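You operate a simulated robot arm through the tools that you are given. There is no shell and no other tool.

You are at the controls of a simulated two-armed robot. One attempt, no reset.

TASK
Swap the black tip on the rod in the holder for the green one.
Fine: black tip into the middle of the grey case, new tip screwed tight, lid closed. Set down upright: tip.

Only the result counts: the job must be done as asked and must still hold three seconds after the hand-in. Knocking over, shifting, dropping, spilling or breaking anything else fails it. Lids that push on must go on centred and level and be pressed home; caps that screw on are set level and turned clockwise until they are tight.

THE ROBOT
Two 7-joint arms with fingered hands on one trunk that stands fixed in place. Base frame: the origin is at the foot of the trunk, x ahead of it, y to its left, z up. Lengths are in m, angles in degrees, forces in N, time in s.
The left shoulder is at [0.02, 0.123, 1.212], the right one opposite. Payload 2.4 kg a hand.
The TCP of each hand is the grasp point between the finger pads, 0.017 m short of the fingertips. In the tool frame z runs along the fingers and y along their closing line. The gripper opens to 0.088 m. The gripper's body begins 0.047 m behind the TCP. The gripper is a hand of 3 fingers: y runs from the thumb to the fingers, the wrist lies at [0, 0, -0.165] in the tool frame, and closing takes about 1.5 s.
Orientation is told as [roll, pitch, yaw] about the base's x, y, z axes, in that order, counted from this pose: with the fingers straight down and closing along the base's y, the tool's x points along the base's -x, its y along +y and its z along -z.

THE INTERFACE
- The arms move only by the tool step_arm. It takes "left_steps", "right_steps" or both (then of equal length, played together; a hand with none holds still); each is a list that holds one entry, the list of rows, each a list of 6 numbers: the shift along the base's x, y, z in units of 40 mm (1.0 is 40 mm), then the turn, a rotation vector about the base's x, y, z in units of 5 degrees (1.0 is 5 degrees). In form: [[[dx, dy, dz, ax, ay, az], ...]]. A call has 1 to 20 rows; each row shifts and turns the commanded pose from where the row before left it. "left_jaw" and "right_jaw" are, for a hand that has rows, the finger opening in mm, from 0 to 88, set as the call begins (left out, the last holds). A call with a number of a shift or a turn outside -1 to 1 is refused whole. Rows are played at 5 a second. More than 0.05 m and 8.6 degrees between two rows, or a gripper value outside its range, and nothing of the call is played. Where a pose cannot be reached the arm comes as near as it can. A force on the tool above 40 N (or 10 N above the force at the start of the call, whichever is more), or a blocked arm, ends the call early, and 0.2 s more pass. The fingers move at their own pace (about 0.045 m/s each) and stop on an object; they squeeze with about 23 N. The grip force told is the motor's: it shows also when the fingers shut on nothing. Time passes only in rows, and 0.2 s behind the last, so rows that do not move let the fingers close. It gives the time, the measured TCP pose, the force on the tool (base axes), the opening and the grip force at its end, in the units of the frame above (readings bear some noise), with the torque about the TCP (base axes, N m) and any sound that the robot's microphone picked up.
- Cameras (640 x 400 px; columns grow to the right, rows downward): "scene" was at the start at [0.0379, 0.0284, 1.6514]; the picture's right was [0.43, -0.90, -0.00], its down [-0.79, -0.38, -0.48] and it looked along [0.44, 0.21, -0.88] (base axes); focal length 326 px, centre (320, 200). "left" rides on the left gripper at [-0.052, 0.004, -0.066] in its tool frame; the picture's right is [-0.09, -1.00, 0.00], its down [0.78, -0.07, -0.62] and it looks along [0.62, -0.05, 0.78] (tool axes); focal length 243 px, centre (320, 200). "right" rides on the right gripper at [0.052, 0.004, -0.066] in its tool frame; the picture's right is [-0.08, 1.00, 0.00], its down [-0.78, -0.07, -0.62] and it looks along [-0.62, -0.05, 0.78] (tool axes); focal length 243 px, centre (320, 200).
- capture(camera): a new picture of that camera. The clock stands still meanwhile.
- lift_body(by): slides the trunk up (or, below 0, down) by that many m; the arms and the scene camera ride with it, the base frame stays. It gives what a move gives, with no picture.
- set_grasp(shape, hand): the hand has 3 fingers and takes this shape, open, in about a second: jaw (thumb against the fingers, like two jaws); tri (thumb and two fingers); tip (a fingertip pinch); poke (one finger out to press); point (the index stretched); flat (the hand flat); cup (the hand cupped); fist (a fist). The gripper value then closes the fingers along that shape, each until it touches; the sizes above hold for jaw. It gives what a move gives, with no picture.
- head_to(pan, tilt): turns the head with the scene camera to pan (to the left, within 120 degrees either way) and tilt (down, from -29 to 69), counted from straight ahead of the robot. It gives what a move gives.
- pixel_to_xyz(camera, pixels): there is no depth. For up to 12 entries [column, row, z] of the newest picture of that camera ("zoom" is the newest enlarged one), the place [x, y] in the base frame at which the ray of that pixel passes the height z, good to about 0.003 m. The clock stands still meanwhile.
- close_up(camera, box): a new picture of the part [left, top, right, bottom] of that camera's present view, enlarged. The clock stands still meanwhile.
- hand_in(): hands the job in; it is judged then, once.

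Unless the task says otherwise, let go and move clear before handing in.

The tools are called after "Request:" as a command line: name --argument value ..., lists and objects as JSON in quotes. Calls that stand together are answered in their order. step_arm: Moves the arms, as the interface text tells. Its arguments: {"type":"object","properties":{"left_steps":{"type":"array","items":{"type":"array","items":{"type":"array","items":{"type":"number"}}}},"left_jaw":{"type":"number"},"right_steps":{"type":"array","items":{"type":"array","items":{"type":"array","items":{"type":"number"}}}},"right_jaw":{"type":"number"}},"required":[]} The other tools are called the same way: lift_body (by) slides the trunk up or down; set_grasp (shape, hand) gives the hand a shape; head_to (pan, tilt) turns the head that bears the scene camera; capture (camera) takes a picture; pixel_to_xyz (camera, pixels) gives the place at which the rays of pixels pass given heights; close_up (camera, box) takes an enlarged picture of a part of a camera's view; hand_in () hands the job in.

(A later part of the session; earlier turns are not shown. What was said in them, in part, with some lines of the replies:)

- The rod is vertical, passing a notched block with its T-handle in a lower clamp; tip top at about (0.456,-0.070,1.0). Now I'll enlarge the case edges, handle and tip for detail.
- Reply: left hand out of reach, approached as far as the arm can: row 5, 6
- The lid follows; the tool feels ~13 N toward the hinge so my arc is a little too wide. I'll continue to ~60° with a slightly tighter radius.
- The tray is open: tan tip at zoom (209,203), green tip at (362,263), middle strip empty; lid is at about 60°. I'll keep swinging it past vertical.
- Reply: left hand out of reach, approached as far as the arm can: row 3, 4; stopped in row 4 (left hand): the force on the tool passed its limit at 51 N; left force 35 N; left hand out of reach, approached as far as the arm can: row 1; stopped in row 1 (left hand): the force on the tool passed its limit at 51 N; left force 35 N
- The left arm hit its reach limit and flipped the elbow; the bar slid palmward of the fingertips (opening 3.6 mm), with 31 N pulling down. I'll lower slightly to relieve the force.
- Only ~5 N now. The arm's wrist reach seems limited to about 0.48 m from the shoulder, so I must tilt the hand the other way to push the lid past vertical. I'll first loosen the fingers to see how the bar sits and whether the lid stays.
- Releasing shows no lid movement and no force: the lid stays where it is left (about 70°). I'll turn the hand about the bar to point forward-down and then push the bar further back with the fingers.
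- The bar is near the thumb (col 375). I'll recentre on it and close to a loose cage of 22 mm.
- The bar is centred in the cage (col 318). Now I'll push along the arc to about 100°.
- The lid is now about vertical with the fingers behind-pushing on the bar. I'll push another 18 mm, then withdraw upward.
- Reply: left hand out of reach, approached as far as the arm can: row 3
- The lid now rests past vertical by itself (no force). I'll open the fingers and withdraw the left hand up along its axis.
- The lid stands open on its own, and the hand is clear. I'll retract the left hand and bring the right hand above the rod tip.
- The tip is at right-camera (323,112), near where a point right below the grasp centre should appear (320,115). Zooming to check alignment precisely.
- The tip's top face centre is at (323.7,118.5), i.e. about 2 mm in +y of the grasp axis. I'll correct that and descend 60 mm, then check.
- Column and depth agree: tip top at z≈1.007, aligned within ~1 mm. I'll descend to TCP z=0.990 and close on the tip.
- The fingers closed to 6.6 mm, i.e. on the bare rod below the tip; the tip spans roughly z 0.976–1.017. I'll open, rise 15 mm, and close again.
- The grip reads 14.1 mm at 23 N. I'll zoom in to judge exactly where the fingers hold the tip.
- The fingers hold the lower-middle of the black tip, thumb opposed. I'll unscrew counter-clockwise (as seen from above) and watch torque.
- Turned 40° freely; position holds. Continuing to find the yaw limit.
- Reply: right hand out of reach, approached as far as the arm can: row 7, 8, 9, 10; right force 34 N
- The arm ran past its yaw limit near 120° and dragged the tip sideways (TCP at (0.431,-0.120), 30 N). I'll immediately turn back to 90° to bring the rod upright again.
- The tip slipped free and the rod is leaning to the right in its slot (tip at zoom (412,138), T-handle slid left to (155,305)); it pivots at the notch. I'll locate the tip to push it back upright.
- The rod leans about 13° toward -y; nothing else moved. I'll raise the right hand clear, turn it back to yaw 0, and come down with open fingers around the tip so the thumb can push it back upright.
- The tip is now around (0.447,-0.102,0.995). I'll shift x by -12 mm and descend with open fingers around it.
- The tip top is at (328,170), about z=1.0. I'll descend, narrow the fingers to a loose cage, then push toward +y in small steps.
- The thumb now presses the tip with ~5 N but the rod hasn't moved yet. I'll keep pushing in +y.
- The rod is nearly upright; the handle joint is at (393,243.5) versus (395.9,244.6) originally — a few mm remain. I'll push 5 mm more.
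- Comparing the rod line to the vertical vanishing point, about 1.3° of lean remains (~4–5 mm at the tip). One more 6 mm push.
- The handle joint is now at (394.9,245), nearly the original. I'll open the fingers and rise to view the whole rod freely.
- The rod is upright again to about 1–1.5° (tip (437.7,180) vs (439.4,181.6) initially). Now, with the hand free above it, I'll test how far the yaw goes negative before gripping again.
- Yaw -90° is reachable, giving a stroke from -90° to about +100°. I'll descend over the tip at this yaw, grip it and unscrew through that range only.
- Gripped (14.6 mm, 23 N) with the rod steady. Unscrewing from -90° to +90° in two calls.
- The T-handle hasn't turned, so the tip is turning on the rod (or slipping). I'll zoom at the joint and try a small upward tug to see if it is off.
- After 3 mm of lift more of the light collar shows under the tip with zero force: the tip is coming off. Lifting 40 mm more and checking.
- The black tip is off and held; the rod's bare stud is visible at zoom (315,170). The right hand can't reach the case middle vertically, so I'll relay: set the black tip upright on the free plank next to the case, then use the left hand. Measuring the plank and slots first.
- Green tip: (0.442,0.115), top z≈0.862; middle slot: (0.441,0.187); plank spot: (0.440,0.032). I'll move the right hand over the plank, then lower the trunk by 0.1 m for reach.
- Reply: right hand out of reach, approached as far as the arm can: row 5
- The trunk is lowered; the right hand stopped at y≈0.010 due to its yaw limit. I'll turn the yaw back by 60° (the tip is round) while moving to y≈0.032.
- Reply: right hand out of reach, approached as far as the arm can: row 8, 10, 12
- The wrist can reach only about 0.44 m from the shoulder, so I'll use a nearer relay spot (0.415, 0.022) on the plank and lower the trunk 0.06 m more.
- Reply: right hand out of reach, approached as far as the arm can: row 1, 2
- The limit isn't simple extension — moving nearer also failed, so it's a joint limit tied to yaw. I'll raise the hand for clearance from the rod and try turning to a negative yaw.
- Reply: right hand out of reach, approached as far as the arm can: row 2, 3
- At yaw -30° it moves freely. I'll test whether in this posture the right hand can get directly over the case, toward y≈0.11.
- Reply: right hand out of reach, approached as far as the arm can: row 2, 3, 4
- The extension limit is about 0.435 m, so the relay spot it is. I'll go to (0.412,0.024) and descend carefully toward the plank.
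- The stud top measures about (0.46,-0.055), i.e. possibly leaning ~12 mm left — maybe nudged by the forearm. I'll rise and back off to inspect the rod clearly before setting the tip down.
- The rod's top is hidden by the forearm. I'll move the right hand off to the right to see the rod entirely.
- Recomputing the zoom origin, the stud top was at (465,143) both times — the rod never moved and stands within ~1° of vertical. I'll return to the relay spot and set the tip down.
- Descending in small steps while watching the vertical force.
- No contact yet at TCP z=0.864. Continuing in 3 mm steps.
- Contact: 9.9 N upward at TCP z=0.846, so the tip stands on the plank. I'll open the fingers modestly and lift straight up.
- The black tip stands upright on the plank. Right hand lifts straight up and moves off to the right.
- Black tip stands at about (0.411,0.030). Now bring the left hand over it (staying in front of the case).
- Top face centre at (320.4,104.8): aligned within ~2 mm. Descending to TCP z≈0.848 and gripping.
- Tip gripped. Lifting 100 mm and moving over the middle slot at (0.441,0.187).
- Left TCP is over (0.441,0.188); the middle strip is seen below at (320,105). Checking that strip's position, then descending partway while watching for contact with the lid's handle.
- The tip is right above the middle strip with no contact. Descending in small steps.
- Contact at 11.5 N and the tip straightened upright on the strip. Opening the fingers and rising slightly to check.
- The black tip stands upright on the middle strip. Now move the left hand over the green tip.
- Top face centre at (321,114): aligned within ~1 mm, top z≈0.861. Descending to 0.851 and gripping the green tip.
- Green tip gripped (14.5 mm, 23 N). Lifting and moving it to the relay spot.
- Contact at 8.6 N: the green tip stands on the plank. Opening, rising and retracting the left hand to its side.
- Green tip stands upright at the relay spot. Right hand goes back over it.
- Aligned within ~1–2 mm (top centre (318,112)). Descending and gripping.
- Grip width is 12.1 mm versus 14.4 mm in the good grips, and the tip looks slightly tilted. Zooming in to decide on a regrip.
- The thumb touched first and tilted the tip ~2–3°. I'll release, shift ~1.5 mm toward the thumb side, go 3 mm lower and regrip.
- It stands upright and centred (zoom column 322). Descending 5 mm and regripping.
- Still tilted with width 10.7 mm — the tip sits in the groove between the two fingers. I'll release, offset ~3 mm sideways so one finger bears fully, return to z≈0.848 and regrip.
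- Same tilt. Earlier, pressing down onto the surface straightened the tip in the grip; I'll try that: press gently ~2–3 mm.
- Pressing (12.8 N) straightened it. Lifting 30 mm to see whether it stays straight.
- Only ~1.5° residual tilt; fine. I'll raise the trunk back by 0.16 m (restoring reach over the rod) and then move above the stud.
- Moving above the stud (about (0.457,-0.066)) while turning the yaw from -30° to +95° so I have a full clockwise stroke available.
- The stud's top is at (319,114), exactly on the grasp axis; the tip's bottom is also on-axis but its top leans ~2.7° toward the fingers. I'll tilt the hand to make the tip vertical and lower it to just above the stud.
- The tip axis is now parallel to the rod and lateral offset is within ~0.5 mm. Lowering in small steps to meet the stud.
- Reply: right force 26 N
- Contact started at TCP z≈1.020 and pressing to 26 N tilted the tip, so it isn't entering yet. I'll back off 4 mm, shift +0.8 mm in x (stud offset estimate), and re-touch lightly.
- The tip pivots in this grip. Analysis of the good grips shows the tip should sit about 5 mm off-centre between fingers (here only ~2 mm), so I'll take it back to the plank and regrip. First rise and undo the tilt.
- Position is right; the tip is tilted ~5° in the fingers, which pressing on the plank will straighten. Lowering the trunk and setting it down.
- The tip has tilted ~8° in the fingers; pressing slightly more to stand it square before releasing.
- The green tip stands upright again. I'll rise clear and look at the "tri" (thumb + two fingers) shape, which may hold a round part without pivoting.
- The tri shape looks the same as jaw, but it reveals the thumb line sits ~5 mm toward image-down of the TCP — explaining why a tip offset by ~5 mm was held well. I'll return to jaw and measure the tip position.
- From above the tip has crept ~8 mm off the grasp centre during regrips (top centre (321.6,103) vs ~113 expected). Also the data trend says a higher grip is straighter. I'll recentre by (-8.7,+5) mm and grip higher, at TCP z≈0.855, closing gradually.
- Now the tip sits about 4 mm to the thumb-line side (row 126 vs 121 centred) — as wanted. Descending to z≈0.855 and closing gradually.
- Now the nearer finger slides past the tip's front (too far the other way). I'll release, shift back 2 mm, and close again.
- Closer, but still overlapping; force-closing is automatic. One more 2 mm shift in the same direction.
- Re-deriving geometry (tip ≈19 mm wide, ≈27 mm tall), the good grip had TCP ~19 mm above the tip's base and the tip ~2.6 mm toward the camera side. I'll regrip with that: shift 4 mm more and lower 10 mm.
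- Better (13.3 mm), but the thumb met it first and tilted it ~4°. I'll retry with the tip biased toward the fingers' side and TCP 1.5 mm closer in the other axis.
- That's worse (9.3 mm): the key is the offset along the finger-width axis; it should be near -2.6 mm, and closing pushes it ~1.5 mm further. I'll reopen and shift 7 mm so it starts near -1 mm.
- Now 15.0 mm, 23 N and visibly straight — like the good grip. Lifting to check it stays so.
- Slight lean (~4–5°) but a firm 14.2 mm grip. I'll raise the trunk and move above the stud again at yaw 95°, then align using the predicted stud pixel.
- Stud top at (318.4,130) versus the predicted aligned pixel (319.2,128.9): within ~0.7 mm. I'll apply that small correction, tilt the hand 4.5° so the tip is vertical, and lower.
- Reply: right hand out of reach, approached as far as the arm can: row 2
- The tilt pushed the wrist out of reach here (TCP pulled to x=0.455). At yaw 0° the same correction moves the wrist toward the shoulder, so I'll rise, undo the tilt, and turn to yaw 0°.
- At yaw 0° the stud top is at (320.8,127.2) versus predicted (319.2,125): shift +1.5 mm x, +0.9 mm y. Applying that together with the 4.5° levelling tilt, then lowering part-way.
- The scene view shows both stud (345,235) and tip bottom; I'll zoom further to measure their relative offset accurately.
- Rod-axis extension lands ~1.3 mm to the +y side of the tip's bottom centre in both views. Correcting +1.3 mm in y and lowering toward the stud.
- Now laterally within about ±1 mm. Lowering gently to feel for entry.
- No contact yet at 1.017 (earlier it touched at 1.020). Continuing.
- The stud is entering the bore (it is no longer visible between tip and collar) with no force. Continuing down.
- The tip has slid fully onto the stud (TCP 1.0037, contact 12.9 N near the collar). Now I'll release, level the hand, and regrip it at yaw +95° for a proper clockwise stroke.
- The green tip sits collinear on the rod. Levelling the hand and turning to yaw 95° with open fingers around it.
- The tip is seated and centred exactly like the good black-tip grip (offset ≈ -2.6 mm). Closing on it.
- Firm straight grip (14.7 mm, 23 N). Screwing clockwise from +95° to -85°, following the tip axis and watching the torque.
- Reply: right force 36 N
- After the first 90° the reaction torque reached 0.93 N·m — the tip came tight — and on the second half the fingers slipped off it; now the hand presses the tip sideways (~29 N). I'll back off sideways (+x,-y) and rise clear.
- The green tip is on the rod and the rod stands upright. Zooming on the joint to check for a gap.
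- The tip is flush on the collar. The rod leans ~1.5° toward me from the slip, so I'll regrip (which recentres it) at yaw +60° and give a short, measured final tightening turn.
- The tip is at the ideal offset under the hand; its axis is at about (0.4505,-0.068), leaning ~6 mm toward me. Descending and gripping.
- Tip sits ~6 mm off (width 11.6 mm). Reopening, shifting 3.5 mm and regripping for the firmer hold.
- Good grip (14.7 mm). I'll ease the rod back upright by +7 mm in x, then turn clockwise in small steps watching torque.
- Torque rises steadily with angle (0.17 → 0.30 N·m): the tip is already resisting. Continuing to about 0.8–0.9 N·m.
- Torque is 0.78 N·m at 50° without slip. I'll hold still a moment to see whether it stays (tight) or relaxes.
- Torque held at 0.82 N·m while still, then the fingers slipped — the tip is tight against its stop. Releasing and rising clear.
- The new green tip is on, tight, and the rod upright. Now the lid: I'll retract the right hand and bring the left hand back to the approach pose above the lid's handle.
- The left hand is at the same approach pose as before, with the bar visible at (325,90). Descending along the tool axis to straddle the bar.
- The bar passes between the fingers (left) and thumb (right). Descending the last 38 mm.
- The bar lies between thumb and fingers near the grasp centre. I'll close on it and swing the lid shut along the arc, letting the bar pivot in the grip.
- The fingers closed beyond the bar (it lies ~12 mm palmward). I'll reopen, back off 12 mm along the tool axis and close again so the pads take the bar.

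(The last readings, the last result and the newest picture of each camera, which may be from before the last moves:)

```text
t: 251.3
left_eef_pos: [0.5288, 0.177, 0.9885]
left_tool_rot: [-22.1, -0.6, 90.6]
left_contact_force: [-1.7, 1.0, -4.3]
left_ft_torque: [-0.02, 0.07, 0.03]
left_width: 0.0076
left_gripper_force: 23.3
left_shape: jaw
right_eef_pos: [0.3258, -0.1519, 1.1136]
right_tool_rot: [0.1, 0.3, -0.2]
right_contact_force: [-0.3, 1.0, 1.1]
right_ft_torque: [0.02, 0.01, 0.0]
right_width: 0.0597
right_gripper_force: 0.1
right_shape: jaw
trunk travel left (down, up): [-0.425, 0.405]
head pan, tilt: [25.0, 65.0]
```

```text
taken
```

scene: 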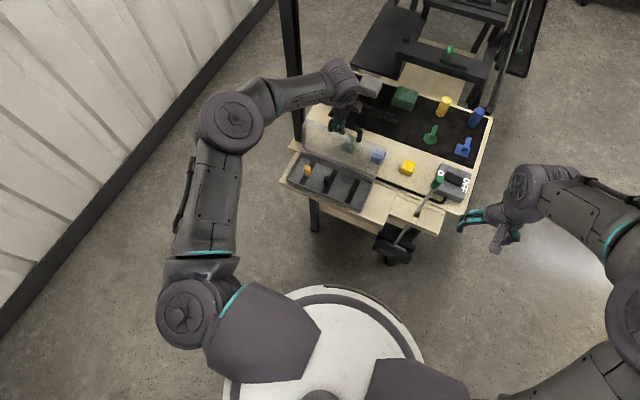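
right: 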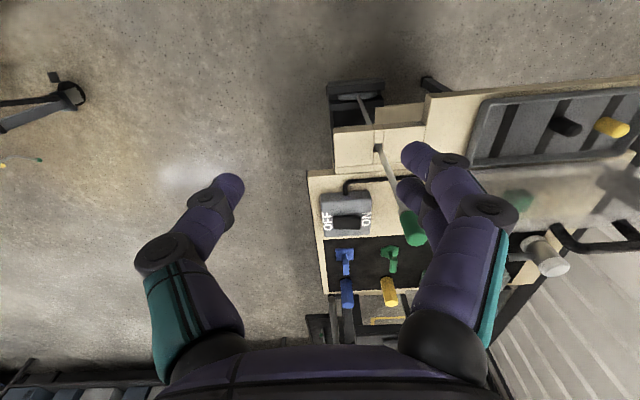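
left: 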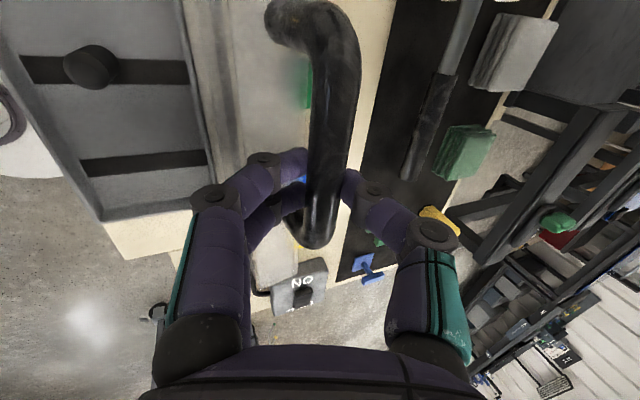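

Gripping the bar (7.6 mm at the pads, 23 N). Swinging the first 25° toward closed.

Request:
step_arm --left_steps '[[[-0.295, 0, 0.05, 0, -0.38, 0], [-0.3, 0, 0.025, 0, -0.38, 0], [-0.3, 0, 0.0, 0, -0.38, 0], [-0.3, 0, -0.025, 0, -0.38, 0]]]'

Request:
close_up --camera "scene" --box '[270, 90, 400, 220]'

```text
t: 252.3
left_eef_pos: [0.4805, 0.1779, 0.9927]
left_tool_rot: [-30.0, -0.5, 90.7]
left_contact_force: [0.5, -0.2, 5.7]
left_ft_torque: [0.01, -0.09, -0.02]
left_width: 0.0081
left_gripper_force: 23.1
left_shape: jaw
right_eef_pos: [0.3244, -0.152, 1.113]
right_tool_rot: [0.1, 0.3, -0.1]
right_contact_force: [0.8, -0.7, 0.4]
right_ft_torque: [-0.02, 0.0, -0.02]
right_width: 0.0599
right_gripper_force: 0.0
right_shape: jaw
trunk travel left (down, up): [-0.425, 0.405]
head pan, tilt: [25.0, 65.0]
```

```text
3.08 times, centred on (335, 155) of scene
```

zoom: 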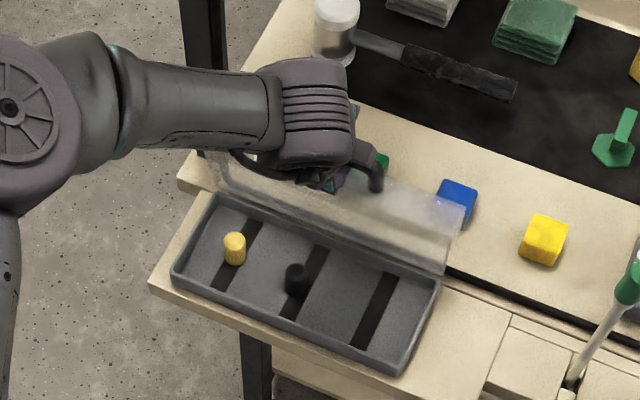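

The lid follows with little force. Continuing along the arc.

Request:
step_arm --left_steps '[[[-0.293, 0, -0.055, 0, -0.38, 0], [-0.287, 0, -0.08, 0, -0.38, 0], [-0.28, 0, -0.105, 0, -0.38, 0], [-0.268, 0, -0.128, 0, -0.38, 0], [-0.255, 0, -0.15, 0, -0.38, 0]]]'

Request:
close_up --camera "scene" --box '[270, 90, 400, 220]'

Request:
capture --camera "left"

```text
t: 253.5
left_eef_pos: [0.4256, 0.178, 0.9706]
left_tool_rot: [-39.2, -0.4, 90.7]
left_contact_force: [4.3, -1.5, -7.3]
left_ft_torque: [-0.01, -0.05, 0.0]
left_width: 0.005
left_gripper_force: 22.8
left_shape: jaw
right_eef_pos: [0.3253, -0.1521, 1.1136]
right_tool_rot: [0.1, 0.3, -0.1]
right_contact_force: [0.4, -0.2, -0.8]
right_ft_torque: [-0.01, 0.01, 0.01]
right_width: 0.0598
right_gripper_force: 0.0
right_shape: jaw
trunk travel left (down, up): [-0.425, 0.405]
head pan, tilt: [25.0, 65.0]
```

```text
3.08 times, centred on (335, 155) of scene
```

zoom: 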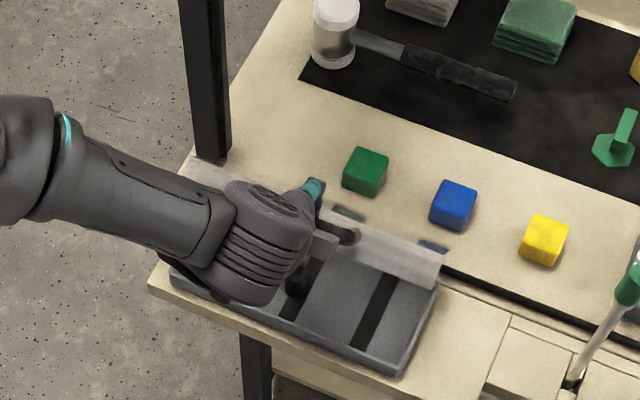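

```text
taken
```

left: 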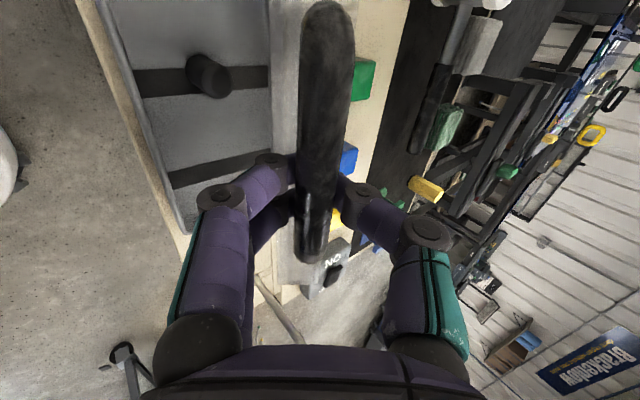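

About 59° now; the radius is a few mm too wide (8 N inward), so I'll tighten it as I continue.

Request:
step_arm --left_steps '[[[-0.233, 0, -0.184, 0, -0.36, 0], [-0.218, 0, -0.205, 0, -0.36, 0], [-0.198, 0, -0.223, 0, -0.36, 0], [-0.18, 0, -0.24, 0, -0.36, 0], [-0.16, 0, -0.253, 0, -0.36, 0]]]'

Request:
close_up --camera "scene" --box '[270, 90, 400, 220]'

Request:
capture --camera "left"

```text
t: 254.7
left_eef_pos: [0.3842, 0.1776, 0.9261]
left_tool_rot: [-48.3, -0.3, 90.9]
left_contact_force: [4.1, 0.6, -3.1]
left_ft_torque: [-0.01, -0.01, -0.01]
left_width: 0.0034
left_gripper_force: 22.9
left_shape: jaw
right_eef_pos: [0.3258, -0.1519, 1.1137]
right_tool_rot: [0.0, 0.2, -0.2]
right_contact_force: [0.5, 0.3, 1.6]
right_ft_torque: [-0.01, -0.01, 0.0]
right_width: 0.0596
right_gripper_force: 0.0
right_shape: jaw
trunk travel left (down, up): [-0.425, 0.405]
head pan, tilt: [25.0, 65.0]
```

```text
3.08 times, centred on (335, 155) of scene
```

zoom: 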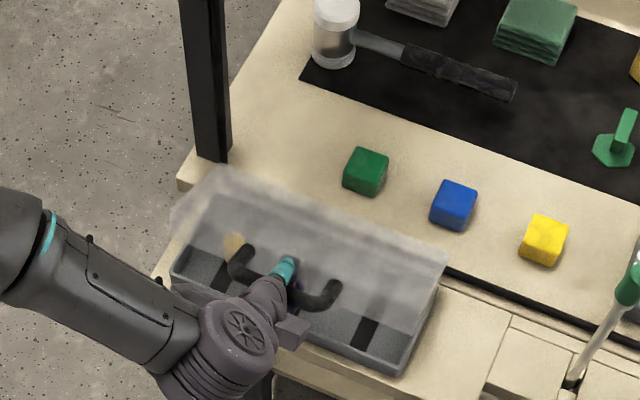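

```text
taken
```

left: 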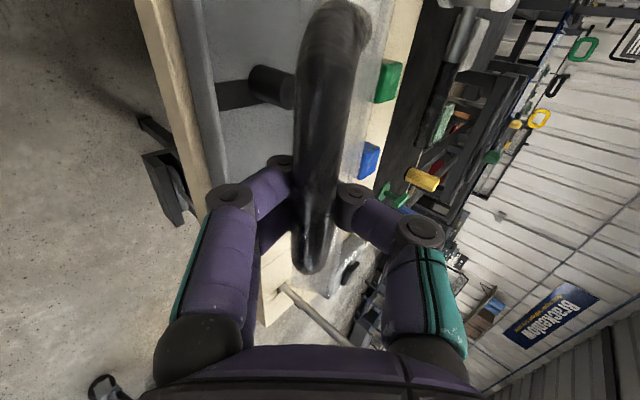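

About 34° left. Continuing down; black tip still stands (seen at (270,85) in the left view).

Request:
step_arm --left_steps '[[[-0.15, 0, -0.253, 0, -0.4, 0], [-0.128, 0, -0.266, 0, -0.4, 0], [-0.105, 0, -0.276, 0, -0.4, 0], [-0.08, 0, -0.285, 0, -0.4, 0]]]'

Request:
close_up --camera "scene" --box '[270, 110, 400, 220]'

Request:
capture --camera "left"

```text
t: 255.7
left_eef_pos: [0.3675, 0.1787, 0.8844]
left_tool_rot: [-56.3, -0.2, 90.7]
left_contact_force: [4.3, 1.3, -1.8]
left_ft_torque: [0.04, -0.03, 0.01]
left_width: 0.0031
left_gripper_force: 23.4
left_shape: jaw
right_eef_pos: [0.3268, -0.1513, 1.113]
right_tool_rot: [0.0, 0.3, -0.1]
right_contact_force: [0.1, 0.1, -0.4]
right_ft_torque: [0.0, -0.01, 0.05]
right_width: 0.0597
right_gripper_force: 0.1
right_shape: jaw
trunk travel left (down, up): [-0.425, 0.405]
head pan, tilt: [25.0, 65.0]
```

```text
3.64 times, centred on (335, 165) of scene
```

zoom: 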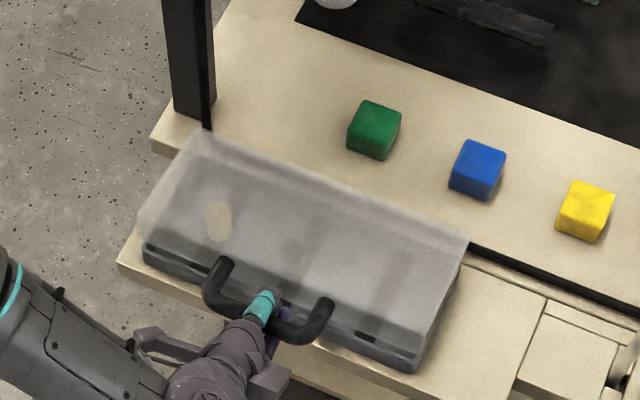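

```text
taken
```

left: 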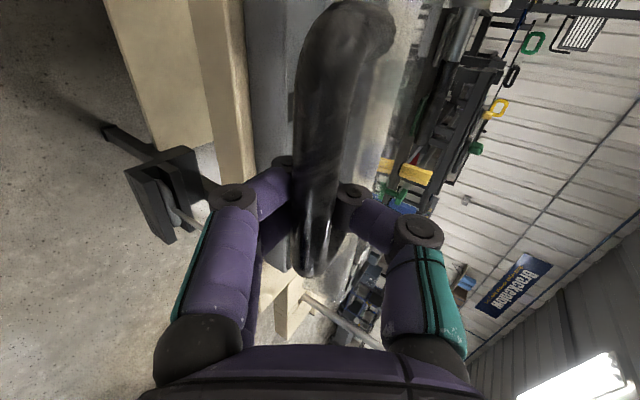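

Nearly closed (about 12°). Lowering in small steps, watching the force for seating.

Request:
step_arm --left_steps '[[[-0.04, 0, -0.25, 0, -0.3, 0], [-0.02, 0, -0.2, 0, -0.2, 0]]]'

Request:
step_arm --left_steps '[[[0, 0, -0.1, 0, 0, 0]]]'

Request:
close_up --camera "scene" --box '[280, 140, 380, 220]'

```text
t: 256.3
left_eef_pos: [0.3645, 0.1782, 0.8649]
left_tool_rot: [-58.8, 0.0, 90.8]
left_contact_force: [2.1, -0.4, -1.1]
left_ft_torque: [0.02, -0.03, 0.0]
left_width: 0.0028
left_gripper_force: 22.9
left_shape: jaw
right_eef_pos: [0.3257, -0.1513, 1.1133]
right_tool_rot: [0.0, 0.4, 0.0]
right_contact_force: [-0.8, 0.6, 0.0]
right_ft_torque: [-0.01, -0.02, 0.0]
right_width: 0.0598
right_gripper_force: 0.0
right_shape: jaw
trunk travel left (down, up): [-0.425, 0.405]
head pan, tilt: [25.0, 65.0]
```

```text
t: 256.7
left_eef_pos: [0.3644, 0.1795, 0.8617]
left_tool_rot: [-58.7, -0.4, 90.9]
left_contact_force: [2.3, 0.1, 1.1]
left_ft_torque: [-0.04, 0.0, -0.02]
left_width: 0.0022
left_gripper_force: 22.9
left_shape: jaw
right_eef_pos: [0.3252, -0.1527, 1.1129]
right_tool_rot: [0.1, 0.3, 0.0]
right_contact_force: [0.9, -0.3, -0.5]
right_ft_torque: [-0.03, 0.03, 0.0]
right_width: 0.0599
right_gripper_force: 0.1
right_shape: jaw
trunk travel left (down, up): [-0.425, 0.405]
head pan, tilt: [25.0, 65.0]
```

```text
5.00 times, centred on (330, 180) of scene
```

zoom: 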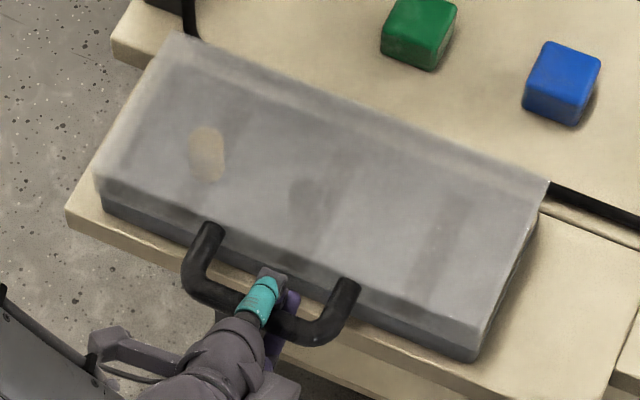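

The lid looks almost flush. Pressing further in small steps.

Request:
step_arm --left_steps '[[[0, 0, -0.1, 0, 0, 0]]]'

Request:
step_arm --left_steps '[[[0, 0, -0.1, 0, 0, 0]]]'

Request:
step_arm --left_steps '[[[0, 0, -0.08, 0, 0, 0]]]'

Request:
close_up --camera "scene" --box '[280, 140, 380, 220]'

```text
t: 257.1
left_eef_pos: [0.3637, 0.1777, 0.859]
left_tool_rot: [-58.9, -0.3, 90.8]
left_contact_force: [6.2, 1.1, 8.9]
left_ft_torque: [0.02, 0.06, 0.03]
left_width: 0.0017
left_gripper_force: 23.2
left_shape: jaw
right_eef_pos: [0.3255, -0.1519, 1.1133]
right_tool_rot: [0.1, 0.3, 0.0]
right_contact_force: [0.1, 0.4, 0.0]
right_ft_torque: [-0.02, 0.01, -0.01]
right_width: 0.0598
right_gripper_force: 0.0
right_shape: jaw
trunk travel left (down, up): [-0.425, 0.405]
head pan, tilt: [25.0, 65.0]
```

```text
t: 257.5
left_eef_pos: [0.3657, 0.1782, 0.854]
left_tool_rot: [-58.9, -0.1, 90.9]
left_contact_force: [9.7, 0.7, 9.9]
left_ft_torque: [-0.06, 0.13, 0.0]
left_width: 0.0021
left_gripper_force: 22.6
left_shape: jaw
right_eef_pos: [0.3265, -0.1514, 1.1137]
right_tool_rot: [0.1, 0.3, 0.1]
right_contact_force: [-0.4, -1.2, -0.6]
right_ft_torque: [0.0, 0.0, 0.01]
right_width: 0.0598
right_gripper_force: 0.1
right_shape: jaw
trunk travel left (down, up): [-0.425, 0.405]
head pan, tilt: [25.0, 65.0]
```

```text
t: 257.9
left_eef_pos: [0.3642, 0.1776, 0.8509]
left_tool_rot: [-58.9, -0.2, 90.8]
left_contact_force: [11.6, -0.6, 13.2]
left_ft_torque: [0.02, 0.2, 0.0]
left_width: 0.0023
left_gripper_force: 23.8
left_shape: jaw
right_eef_pos: [0.3267, -0.1538, 1.1133]
right_tool_rot: [0.1, 0.2, 0.0]
right_contact_force: [-0.7, -0.3, -0.4]
right_ft_torque: [0.01, 0.0, -0.03]
right_width: 0.0599
right_gripper_force: 0.1
right_shape: jaw
trunk travel left (down, up): [-0.425, 0.405]
head pan, tilt: [25.0, 65.0]
```

```text
5.00 times, centred on (330, 180) of scene
```

zoom: 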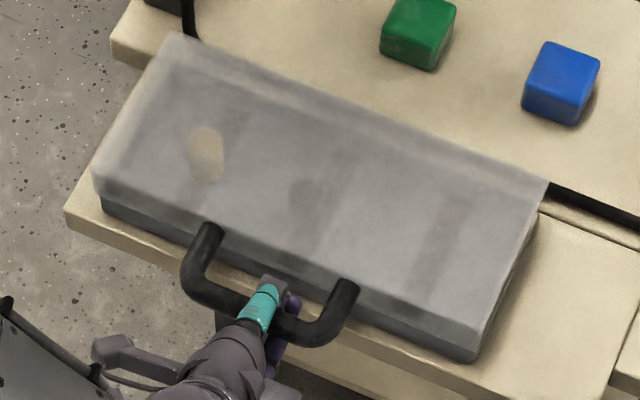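

The lid has reached its stop (13 N upward) and the handle legs are back at their original pixels (308,186)/(336,197). Releasing and withdrawing backwards.

Request:
step_arm --left_steps '[[[0, 0, 0.1, 0, 0, 0], [0, 0, 0.05, 0, 0, 0], [0, 0, 0, 0, 0, 0], [0, 0, 0, 0, 0, 0], [0, 0, 0, 0, 0, 0]]]' --left_jaw 44

Request:
capture --camera "left"

Request:
close_up --camera "scene" --box '[280, 140, 380, 220]'

```text
t: 259.1
left_eef_pos: [0.3631, 0.1791, 0.8564]
left_tool_rot: [-58.7, -0.2, 90.8]
left_contact_force: [-5.1, 0.9, 0.9]
left_ft_torque: [-0.02, -0.07, 0.02]
left_width: 0.041
left_gripper_force: 0.1
left_shape: jaw
right_eef_pos: [0.324, -0.1525, 1.1143]
right_tool_rot: [0.0, 0.2, -0.1]
right_contact_force: [-0.2, 0.1, -0.4]
right_ft_torque: [0.0, -0.01, 0.01]
right_width: 0.06
right_gripper_force: 0.0
right_shape: jaw
trunk travel left (down, up): [-0.425, 0.405]
head pan, tilt: [25.0, 65.0]
```

```text
taken
```

left: 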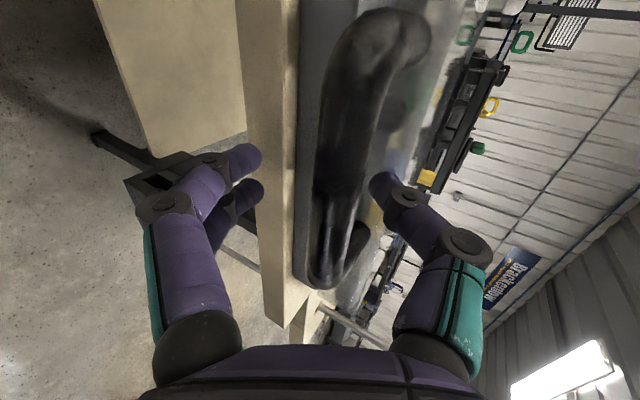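

```text
5.00 times, centred on (330, 180) of scene
```

zoom: 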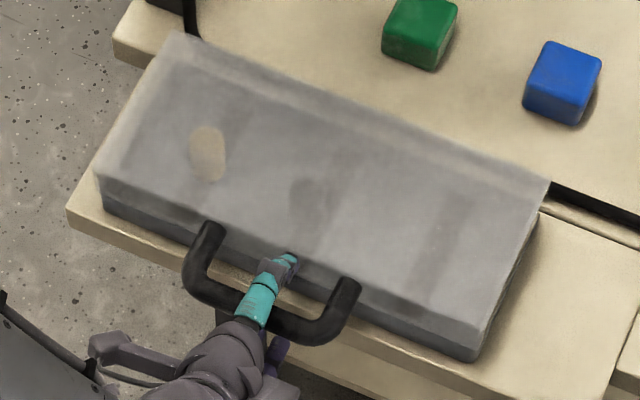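

Withdrawing straight back along the tool axis.

Request:
step_arm --left_steps '[[[-0.2, 0, 0.11, 0, 0, 0], [-0.3, 0, 0.18, 0, 0, 0], [-0.3, 0, 0.18, 0, 0, 0], [-0.3, 0, 0.18, 0, 0, 0], [-0.3, 0, 0.18, 0, 0, 0]]]'

Request:
close_up --camera "scene" --box '[270, 130, 400, 230]'

Request:
capture --camera "left"

```text
t: 260.3
left_eef_pos: [0.3076, 0.1781, 0.8885]
left_tool_rot: [-58.8, -0.2, 90.7]
left_contact_force: [0.3, 0.6, -0.1]
left_ft_torque: [0.01, 0.01, 0.02]
left_width: 0.0438
left_gripper_force: 0.1
left_shape: jaw
right_eef_pos: [0.3251, -0.151, 1.1126]
right_tool_rot: [0.2, 0.4, -0.1]
right_contact_force: [0.8, -0.7, -0.4]
right_ft_torque: [-0.01, -0.02, -0.03]
right_width: 0.0599
right_gripper_force: 0.0
right_shape: jaw
trunk travel left (down, up): [-0.425, 0.405]
head pan, tilt: [25.0, 65.0]
```

```text
4.00 times, centred on (335, 180) of scene
```

zoom: 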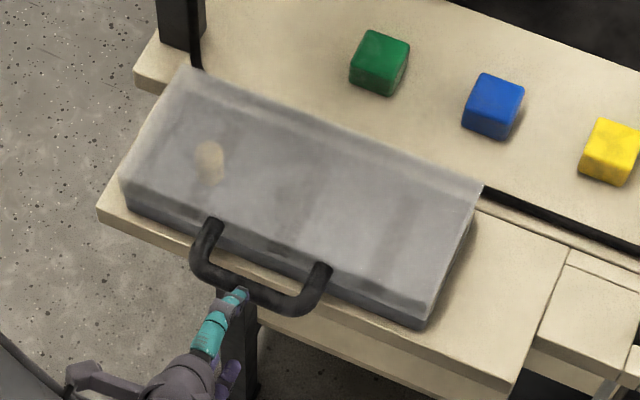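

```text
taken
```

left: 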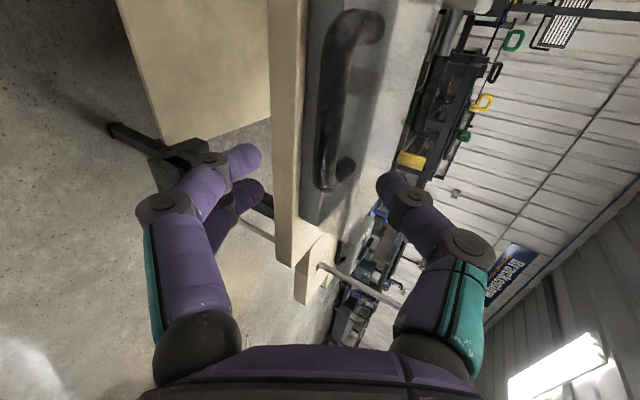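

Checking closure by repeating the exact same enlarged views as at the start.

Request:
close_up --camera "scene" --box '[280, 180, 344, 220]'

Request:
close_up --camera "scene" --box '[325, 165, 389, 215]'

Request:
close_up --camera "scene" --box '[410, 170, 458, 200]'

```text
10.00 times, centred on (312, 200) of scene
```

zoom: 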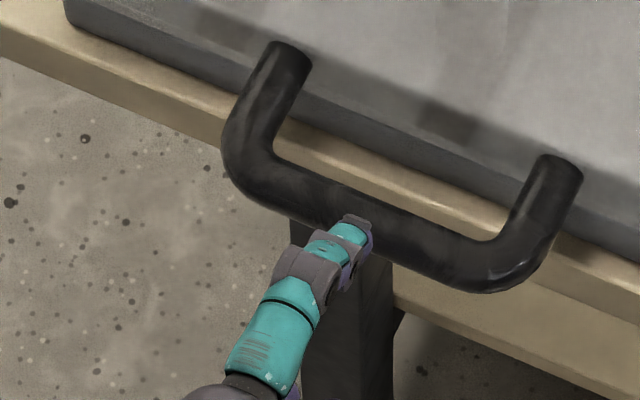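

```text
8.00 times, centred on (357, 190) of scene
```

zoom: 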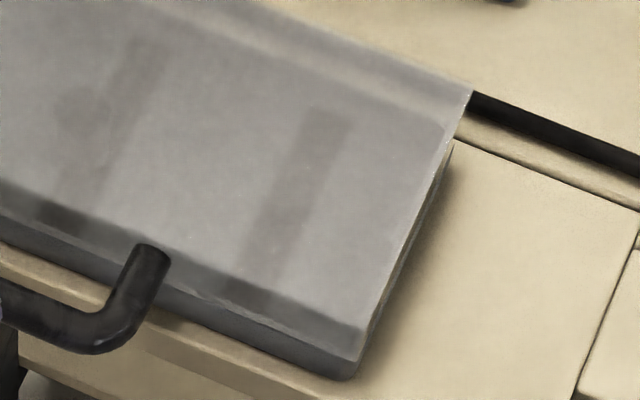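

```text
13.33 times, centred on (434, 185) of scene
```

zoom: 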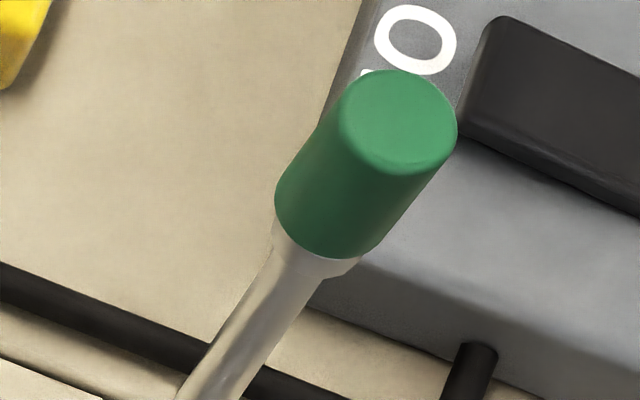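

The handle legs match the starting picture to the pixel: the lid is closed. The rod tip sits ~2 px differently from the start, so I'll repeat the early rod view to compare its seat in the holder.

Request:
close_up --camera "scene" --box '[360, 140, 500, 270]'

Request:
close_up --camera "scene" --box '[366, 200, 446, 260]'

Request:
close_up --camera "right" --box '[300, 60, 480, 260]'

```text
3.08 times, centred on (430, 205) of scene
```

zoom: 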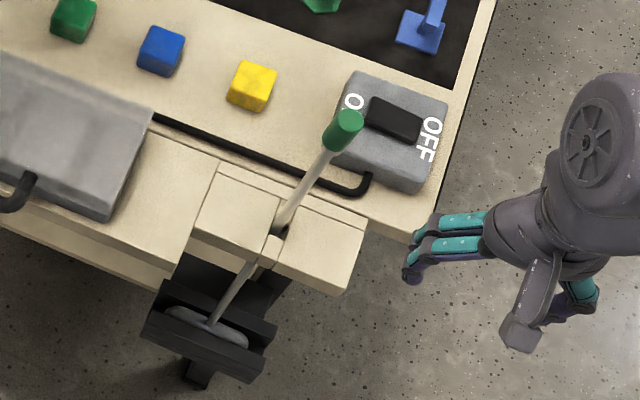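

```text
6.67 times, centred on (406, 230) of scene
```

zoom: 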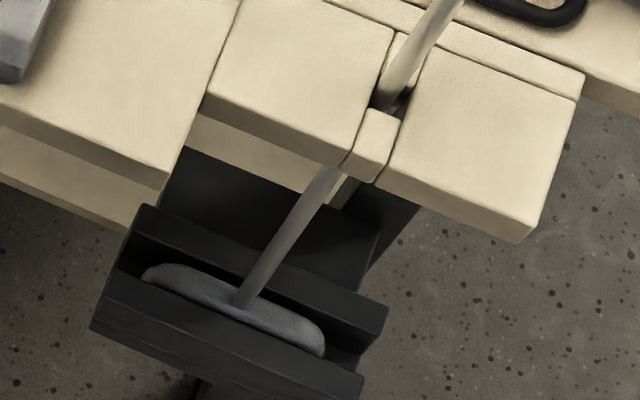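

```text
2.00 times, centred on (390, 160) of right
```

zoom: 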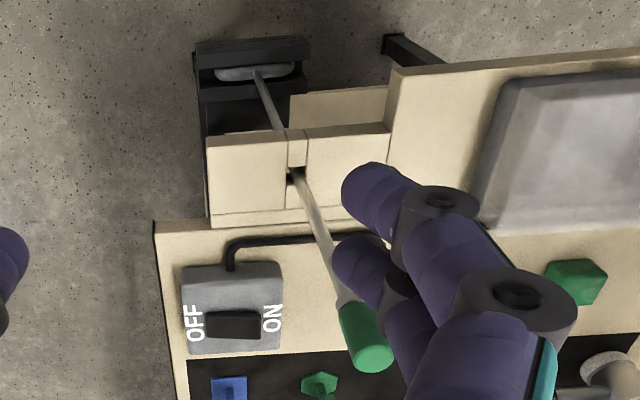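

Lid and handle are in place; the rod only leans ~1.5–2° (+7 mm in x at the tip) from its starting stance. I'll retract the left hand, and bring the right hand over the tip to centre the rod gently back (no turning).

Request:
step_arm --left_steps '[[[-0.11, 0.01, 0.54, 0, 1, 0], [-0.11, 0.01, 0.54, 0, 1, 0], [-0.11, 0.01, 0.54, 0, 1, 0], [-0.11, 0.01, 0.54, 0, 1, 0], [-0.11, 0.01, 0.54, 0, 1, 0], [-0.11, 0.01, 0.54, 0, 1, 0], [-0.11, 0.01, 0.54, 0, 1, 0], [-0.11, 0.01, 0.54, 0, 1, 0], [-0.11, 0.01, 0.54, 0, 1, 0], [-0.11, 0.01, 0.54, 0, 1, 0], [-0.11, 0.01, 0.54, 0, 1, 0], [-0.11, 0.01, 0.54, 0, 0.75, 0]]]'

Request:
step_arm --right_steps '[[[0.5, 0.3, 0, 0, 0, 0], [0.8, 0.5, 0, 0, 0, 0], [0.8, 0.5, 0, 0, 0, 0], [0.8, 0.5, 0, 0, 0, 0], [0.4, 0.3, -0.2, 0, 0, 0]]]'

Request:
step_arm --right_steps '[[[0, 0, 0, 0, 0, 1], [0, 0, 0, 0, 0, 1], [0, 0, 0, 0, 0, 1], [0, 0, 0, 0, 0, 1], [0, 0, 0, 0, 0, 1], [0, 0, 0, 0, 0, 1], [0, 0, 0, 0, 0, 1], [0, 0, 0, 0, 0, 1], [0, 0, 0, 0, 0, 1], [0, 0, 0, 0, 0, 1], [0, 0, 0, 0, 0, 1], [0, 0, 0, 0, 0, 1], [0, 0, 0, 0, 0, 1], [0, 0, 0, 0, 0, 1], [0, 0, 0, 0, 0, 1], [0, 0, 0, 0, 0, 1], [0, 0, 0, 0, 0, 1], [0, 0, 0, 0, 0, 1]]]'

Request:
capture --camera "right"

Request:
close_up --camera "right" --box '[256, 60, 384, 160]'

Request:
capture --camera "scene"

```text
t: 262.9
left_eef_pos: [0.2593, 0.183, 1.1487]
left_tool_rot: [0.0, -0.8, 90.2]
left_contact_force: [-0.1, -0.6, 0.1]
left_ft_torque: [-0.01, -0.02, -0.04]
left_width: 0.0436
left_gripper_force: 0.1
left_shape: jaw
left hand out of reach, approached as far as the arm can: row 6
right_eef_pos: [0.3253, -0.1521, 1.1128]
right_tool_rot: [0.1, 0.4, -0.1]
right_contact_force: [0.1, 0.4, -0.1]
right_ft_torque: [0.02, -0.03, -0.02]
right_width: 0.0597
right_gripper_force: 0.1
right_shape: jaw
trunk travel left (down, up): [-0.425, 0.405]
head pan, tilt: [25.0, 65.0]
```

```text
t: 264.1
left_eef_pos: [0.2603, 0.1819, 1.147]
left_tool_rot: [0.0, -0.8, 90.3]
left_contact_force: [0.4, 0.0, 0.2]
left_ft_torque: [-0.01, 0.01, 0.02]
left_width: 0.0437
left_gripper_force: 0.0
left_shape: jaw
right_eef_pos: [0.456, -0.0675, 1.1041]
right_tool_rot: [-0.1, 0.4, -0.1]
right_contact_force: [-0.5, 0.4, -0.5]
right_ft_torque: [0.01, 0.0, 0.0]
right_width: 0.0598
right_gripper_force: 0.1
right_shape: jaw
trunk travel left (down, up): [-0.425, 0.405]
head pan, tilt: [25.0, 65.0]
```

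```text
t: 267.9
left_eef_pos: [0.2588, 0.1834, 1.1485]
left_tool_rot: [0.0, -0.8, 90.3]
left_contact_force: [0.2, -0.3, -0.5]
left_ft_torque: [0.01, 0.01, 0.0]
left_width: 0.0437
left_gripper_force: 0.1
left_shape: jaw
right_eef_pos: [0.4578, -0.0673, 1.1067]
right_tool_rot: [0.1, 0.4, 90.0]
right_contact_force: [0.2, 0.0, 0.6]
right_ft_torque: [0.03, 0.05, 0.0]
right_width: 0.0599
right_gripper_force: 0.0
right_shape: jaw
trunk travel left (down, up): [-0.425, 0.405]
head pan, tilt: [25.0, 65.0]
```

```text
taken
```

right: 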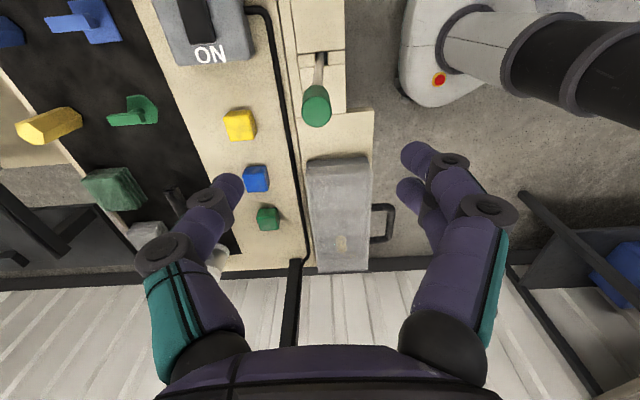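

```text
4.00 times, centred on (320, 110) of right
```

zoom: 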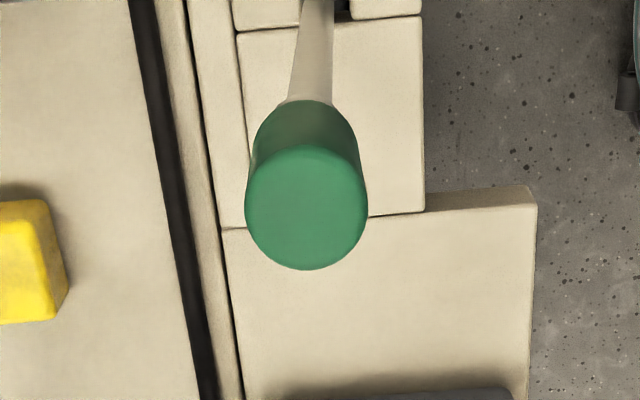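

```text
taken
```

scene: 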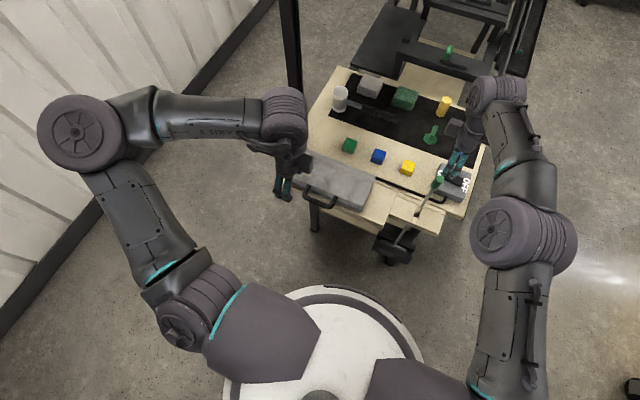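

The tip top measures (0.460,-0.066) versus (0.454,-0.071) at the start. I'll grip it lightly, move it back ~6 mm/-5 mm, and release.

Request:
step_arm --right_steps '[[[0.065, 0.11, -0.5, 0, 0, 0], [0, 0, -0.7, 0, 0, 0], [0, 0, -0.7, 0, 0, 0], [0, 0, -0.63, 0, 0, 0]]]' --right_jaw 50

Request:
step_arm --right_steps '[[[0, 0, 0, 0, 0, 0], [0, 0, 0, 0, 0, 0], [0, 0, 0, 0, 0, 0], [0, 0, 0, 0, 0, 0], [0, 0, 0, 0, 0, 0], [0, 0, 0, 0, 0, 0]]]' --right_jaw 0

Request:
step_arm --right_steps '[[[-0.05, -0.04, 0, 0, 0, 0], [-0.05, -0.04, 0, 0, 0, 0], [-0.05, -0.04, 0, 0, 0, 0]]]'

Request:
close_up --camera "right" --box '[236, 100, 404, 240]'

Request:
close_up --camera "scene" --box '[366, 160, 462, 260]'

```text
t: 268.9
left_eef_pos: [0.2601, 0.1835, 1.1485]
left_tool_rot: [0.0, -0.9, 90.3]
left_contact_force: [0.3, 0.8, 0.4]
left_ft_torque: [0.04, 0.0, 0.01]
left_width: 0.0433
left_gripper_force: 0.1
left_shape: jaw
right_eef_pos: [0.4601, -0.0634, 1.0038]
right_tool_rot: [0.1, 0.3, 89.9]
right_contact_force: [-0.4, -0.7, 0.9]
right_ft_torque: [-0.03, -0.01, -0.04]
right_width: 0.0505
right_gripper_force: 0.1
right_shape: jaw
trunk travel left (down, up): [-0.425, 0.405]
head pan, tilt: [25.0, 65.0]
```

```text
t: 270.3
left_eef_pos: [0.2595, 0.182, 1.1486]
left_tool_rot: [-0.1, -0.8, 90.4]
left_contact_force: [-0.3, -0.2, -0.4]
left_ft_torque: [-0.01, -0.02, -0.01]
left_width: 0.0437
left_gripper_force: 0.0
left_shape: jaw
right_eef_pos: [0.4601, -0.0629, 1.0039]
right_tool_rot: [0.1, 0.4, 89.9]
right_contact_force: [-0.6, -0.2, -1.8]
right_ft_torque: [-0.02, 0.08, 0.02]
right_width: 0.0098
right_gripper_force: 22.5
right_shape: jaw
trunk travel left (down, up): [-0.425, 0.405]
head pan, tilt: [25.0, 65.0]
```

```text
t: 271.1
left_eef_pos: [0.2599, 0.1847, 1.1491]
left_tool_rot: [0.0, -0.8, 90.3]
left_contact_force: [0.0, 0.3, 0.2]
left_ft_torque: [0.01, -0.01, -0.01]
left_width: 0.0435
left_gripper_force: 0.0
left_shape: jaw
right_eef_pos: [0.4537, -0.0681, 1.0044]
right_tool_rot: [0.0, 0.2, 89.9]
right_contact_force: [-0.2, -0.3, -0.5]
right_ft_torque: [-0.03, 0.01, -0.03]
right_width: 0.0096
right_gripper_force: 23.2
right_shape: jaw
trunk travel left (down, up): [-0.425, 0.405]
head pan, tilt: [25.0, 65.0]
```

```text
2.86 times, centred on (320, 170) of right
```

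zoom: 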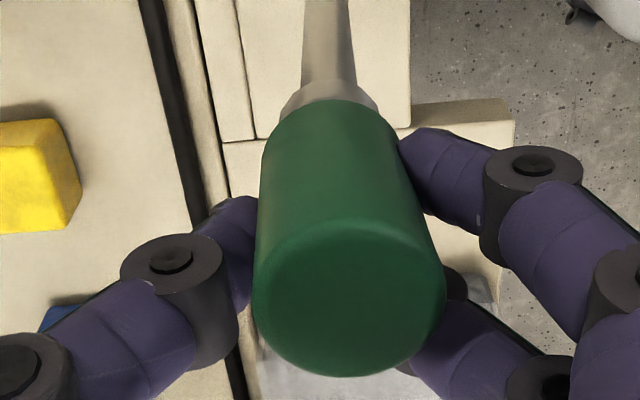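

```text
4.00 times, centred on (414, 210) of scene
```

zoom: 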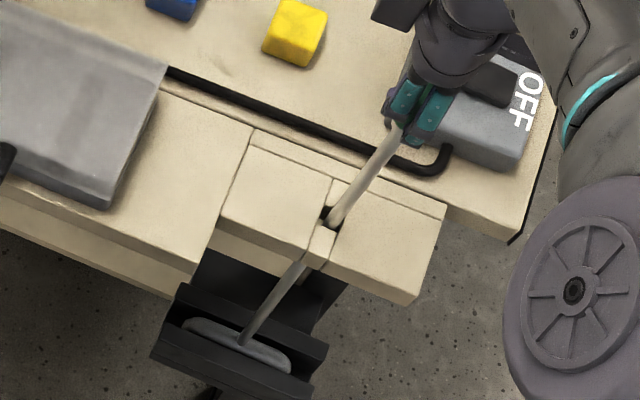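

Moved freely, but closing added ~3 mm in -y; shifting back +4 mm in y, then releasing and rising.

Request:
step_arm --right_steps '[[[0.02, 0.05, 0, 0, 0, 0], [0.02, 0.05, 0, 0, 0, 0]]]'

Request:
step_arm --right_steps '[[[0, 0, 0, 0, 0, 0], [0, 0, 0, 0, 0, 0], [0, 0, 0, 0, 0, 0], [0, 0, 0, 0, 0, 0], [0, 0, 0, 0, 0, 0], [0, 0, 0.5, 0, 0, 0], [0, 0, 0.7, 0, 0, 0], [0, 0, 0.7, 0, 0, 0], [0, 0, 0.6, 0, 0, 0]]]' --right_jaw 60

Request:
close_up --camera "right" --box '[256, 60, 384, 160]'

Request:
close_up --camera "scene" --box '[360, 140, 500, 270]'

Request:
close_up --camera "scene" --box '[410, 170, 458, 200]'

```text
t: 271.7
left_eef_pos: [0.2594, 0.1832, 1.1474]
left_tool_rot: [0.1, -0.8, 90.3]
left_contact_force: [0.6, 0.1, -0.7]
left_ft_torque: [0.02, 0.03, -0.01]
left_width: 0.0438
left_gripper_force: 0.0
left_shape: jaw
right_eef_pos: [0.4559, -0.064, 1.0043]
right_tool_rot: [0.1, 0.3, 89.9]
right_contact_force: [0.5, 0.2, -2.9]
right_ft_torque: [-0.02, 0.01, -0.02]
right_width: 0.0095
right_gripper_force: 23.6
right_shape: jaw
trunk travel left (down, up): [-0.425, 0.405]
head pan, tilt: [25.0, 65.0]
```

```text
t: 273.7
left_eef_pos: [0.2597, 0.1823, 1.1484]
left_tool_rot: [0.0, -0.9, 90.3]
left_contact_force: [0.6, 0.6, -0.2]
left_ft_torque: [-0.01, -0.02, -0.02]
left_width: 0.0436
left_gripper_force: 0.1
left_shape: jaw
right_eef_pos: [0.4568, -0.0648, 1.1055]
right_tool_rot: [0.1, 0.3, 89.9]
right_contact_force: [0.0, -0.1, 0.5]
right_ft_torque: [-0.02, 0.0, 0.01]
right_width: 0.0598
right_gripper_force: 0.1
right_shape: jaw
trunk travel left (down, up): [-0.425, 0.405]
head pan, tilt: [25.0, 65.0]
```

```text
4.00 times, centred on (320, 110) of right
```

zoom: 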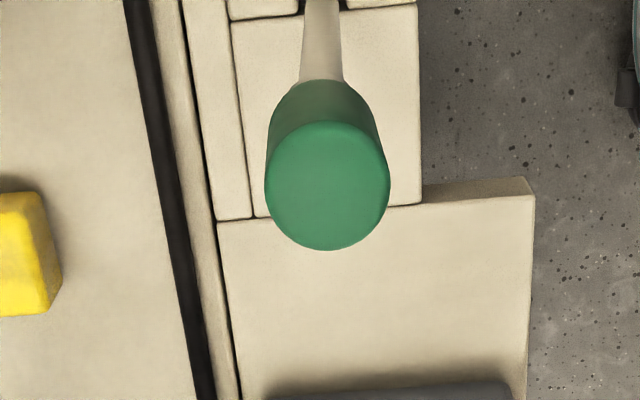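

```text
3.08 times, centred on (430, 205) of scene
```

zoom: 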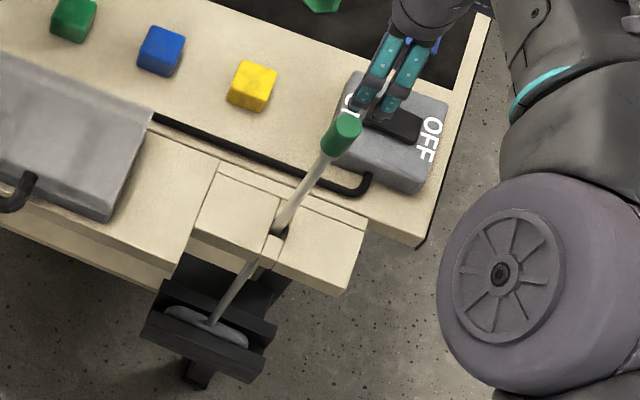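

```text
13.33 times, centred on (434, 185) of scene
```

zoom: 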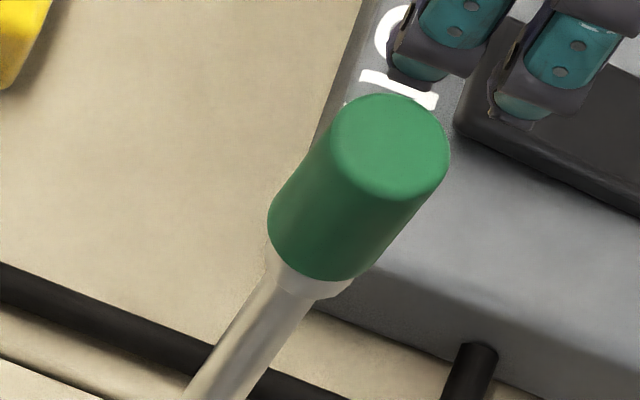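

The rod and tip now match the starting stance (top at zoom (390,148) vs (392,155) originally) and the tip is flush. Retracting the right hand clear for a final look.

Request:
step_arm --right_steps '[[[-0.4, -0.3, 0.2, 0, 0, -1], [-0.8, -0.5, 0, 0, 0, -1], [-0.8, -0.5, 0, 0, 0, -1], [-0.8, -0.5, 0, 0, 0, -1], [-0.5, -0.3, 0, 0, 0, -1], [0, 0, 0, 0, 0, -1], [0, 0, 0, 0, 0, -1], [0, 0, 0, 0, 0, -1], [0, 0, 0, 0, 0, -1]]]'

Request:
capture --camera "scene"

Request:
close_up --camera "scene" --box '[280, 60, 500, 260]'

Request:
close_up --camera "scene" --box '[280, 135, 390, 225]'

```text
t: 275.7
left_eef_pos: [0.2599, 0.1841, 1.1486]
left_tool_rot: [0.0, -0.8, 90.4]
left_contact_force: [0.4, 0.4, 1.0]
left_ft_torque: [0.01, -0.03, 0.01]
left_width: 0.0436
left_gripper_force: 0.0
left_shape: jaw
right_eef_pos: [0.3232, -0.1485, 1.1116]
right_tool_rot: [0.1, 0.3, 44.7]
right_contact_force: [-0.3, 0.0, -0.2]
right_ft_torque: [0.02, 0.01, 0.01]
right_width: 0.0598
right_gripper_force: 0.1
right_shape: jaw
trunk travel left (down, up): [-0.425, 0.405]
head pan, tilt: [25.0, 65.0]
```

```text
taken
```

scene: 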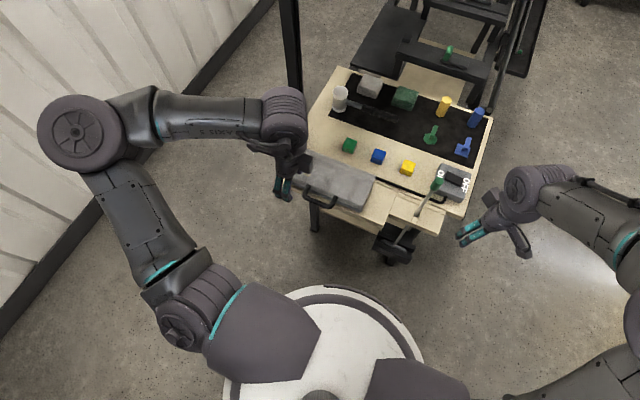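

```text
2.00 times, centred on (390, 160) of scene
```

zoom: 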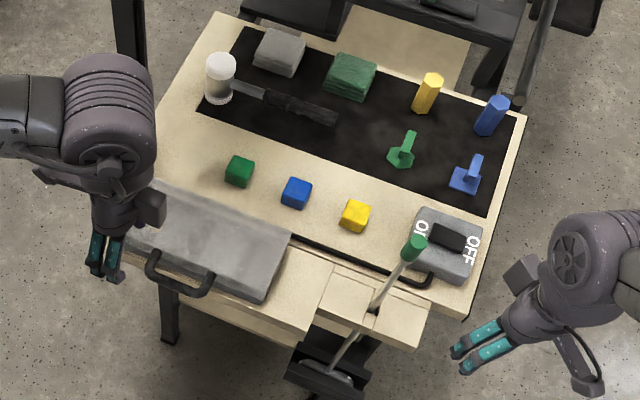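

```text
4.44 times, centred on (335, 180) of scene
```

zoom: 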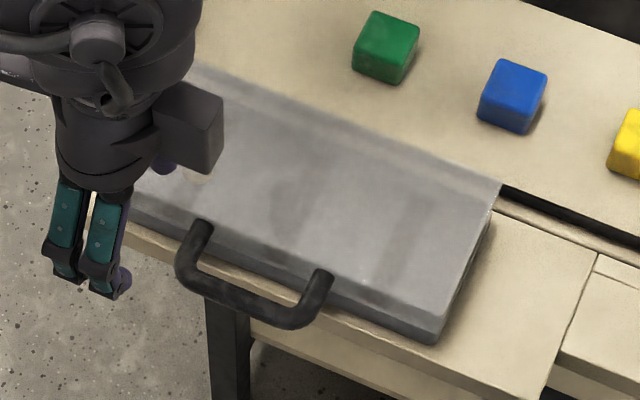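

Everything is as required: the green tip is tight on the upright rod, the black tip shows as a dark blob standing in the middle of the case under the closed lid (zoom (290,210)), other items are where they were, and both hands are clear. Handing in.

Request:
hand_in

```text
The job is handed in.
```

The swap is done and handed in: the green tip is on the rod, the black tip is in the case, and the lid is closed. I don't know the verdict yet.

- **Green tip:** It sits flush on the rod's collar. It held a steady 0.82 N·m when turned clockwise, and beyond that my fingers slipped off it rather than it turning further, so I judged it tight.
- **Black tip:** I set it upright on the middle strip of the grey case. It shows through the closed lid as a dark shape in the middle.
- **Lid:** It closed until it met its stop, and the handle is back where it was at the start.

**Rod knocked:** While unscrewing the black tip, the right arm ran past its turning limit and knocked the rod about 13° over in its holder. I pushed it upright, and it leaned slightly again during the tightening. At the end I moved it back to match its starting position in the pictures.

**Tips set down on the bench:** Neither hand could reach both the rod and the case. Each tip was therefore briefly set down upright on the bench plank and passed from one hand to the other.

The other items on the bench look unmoved.
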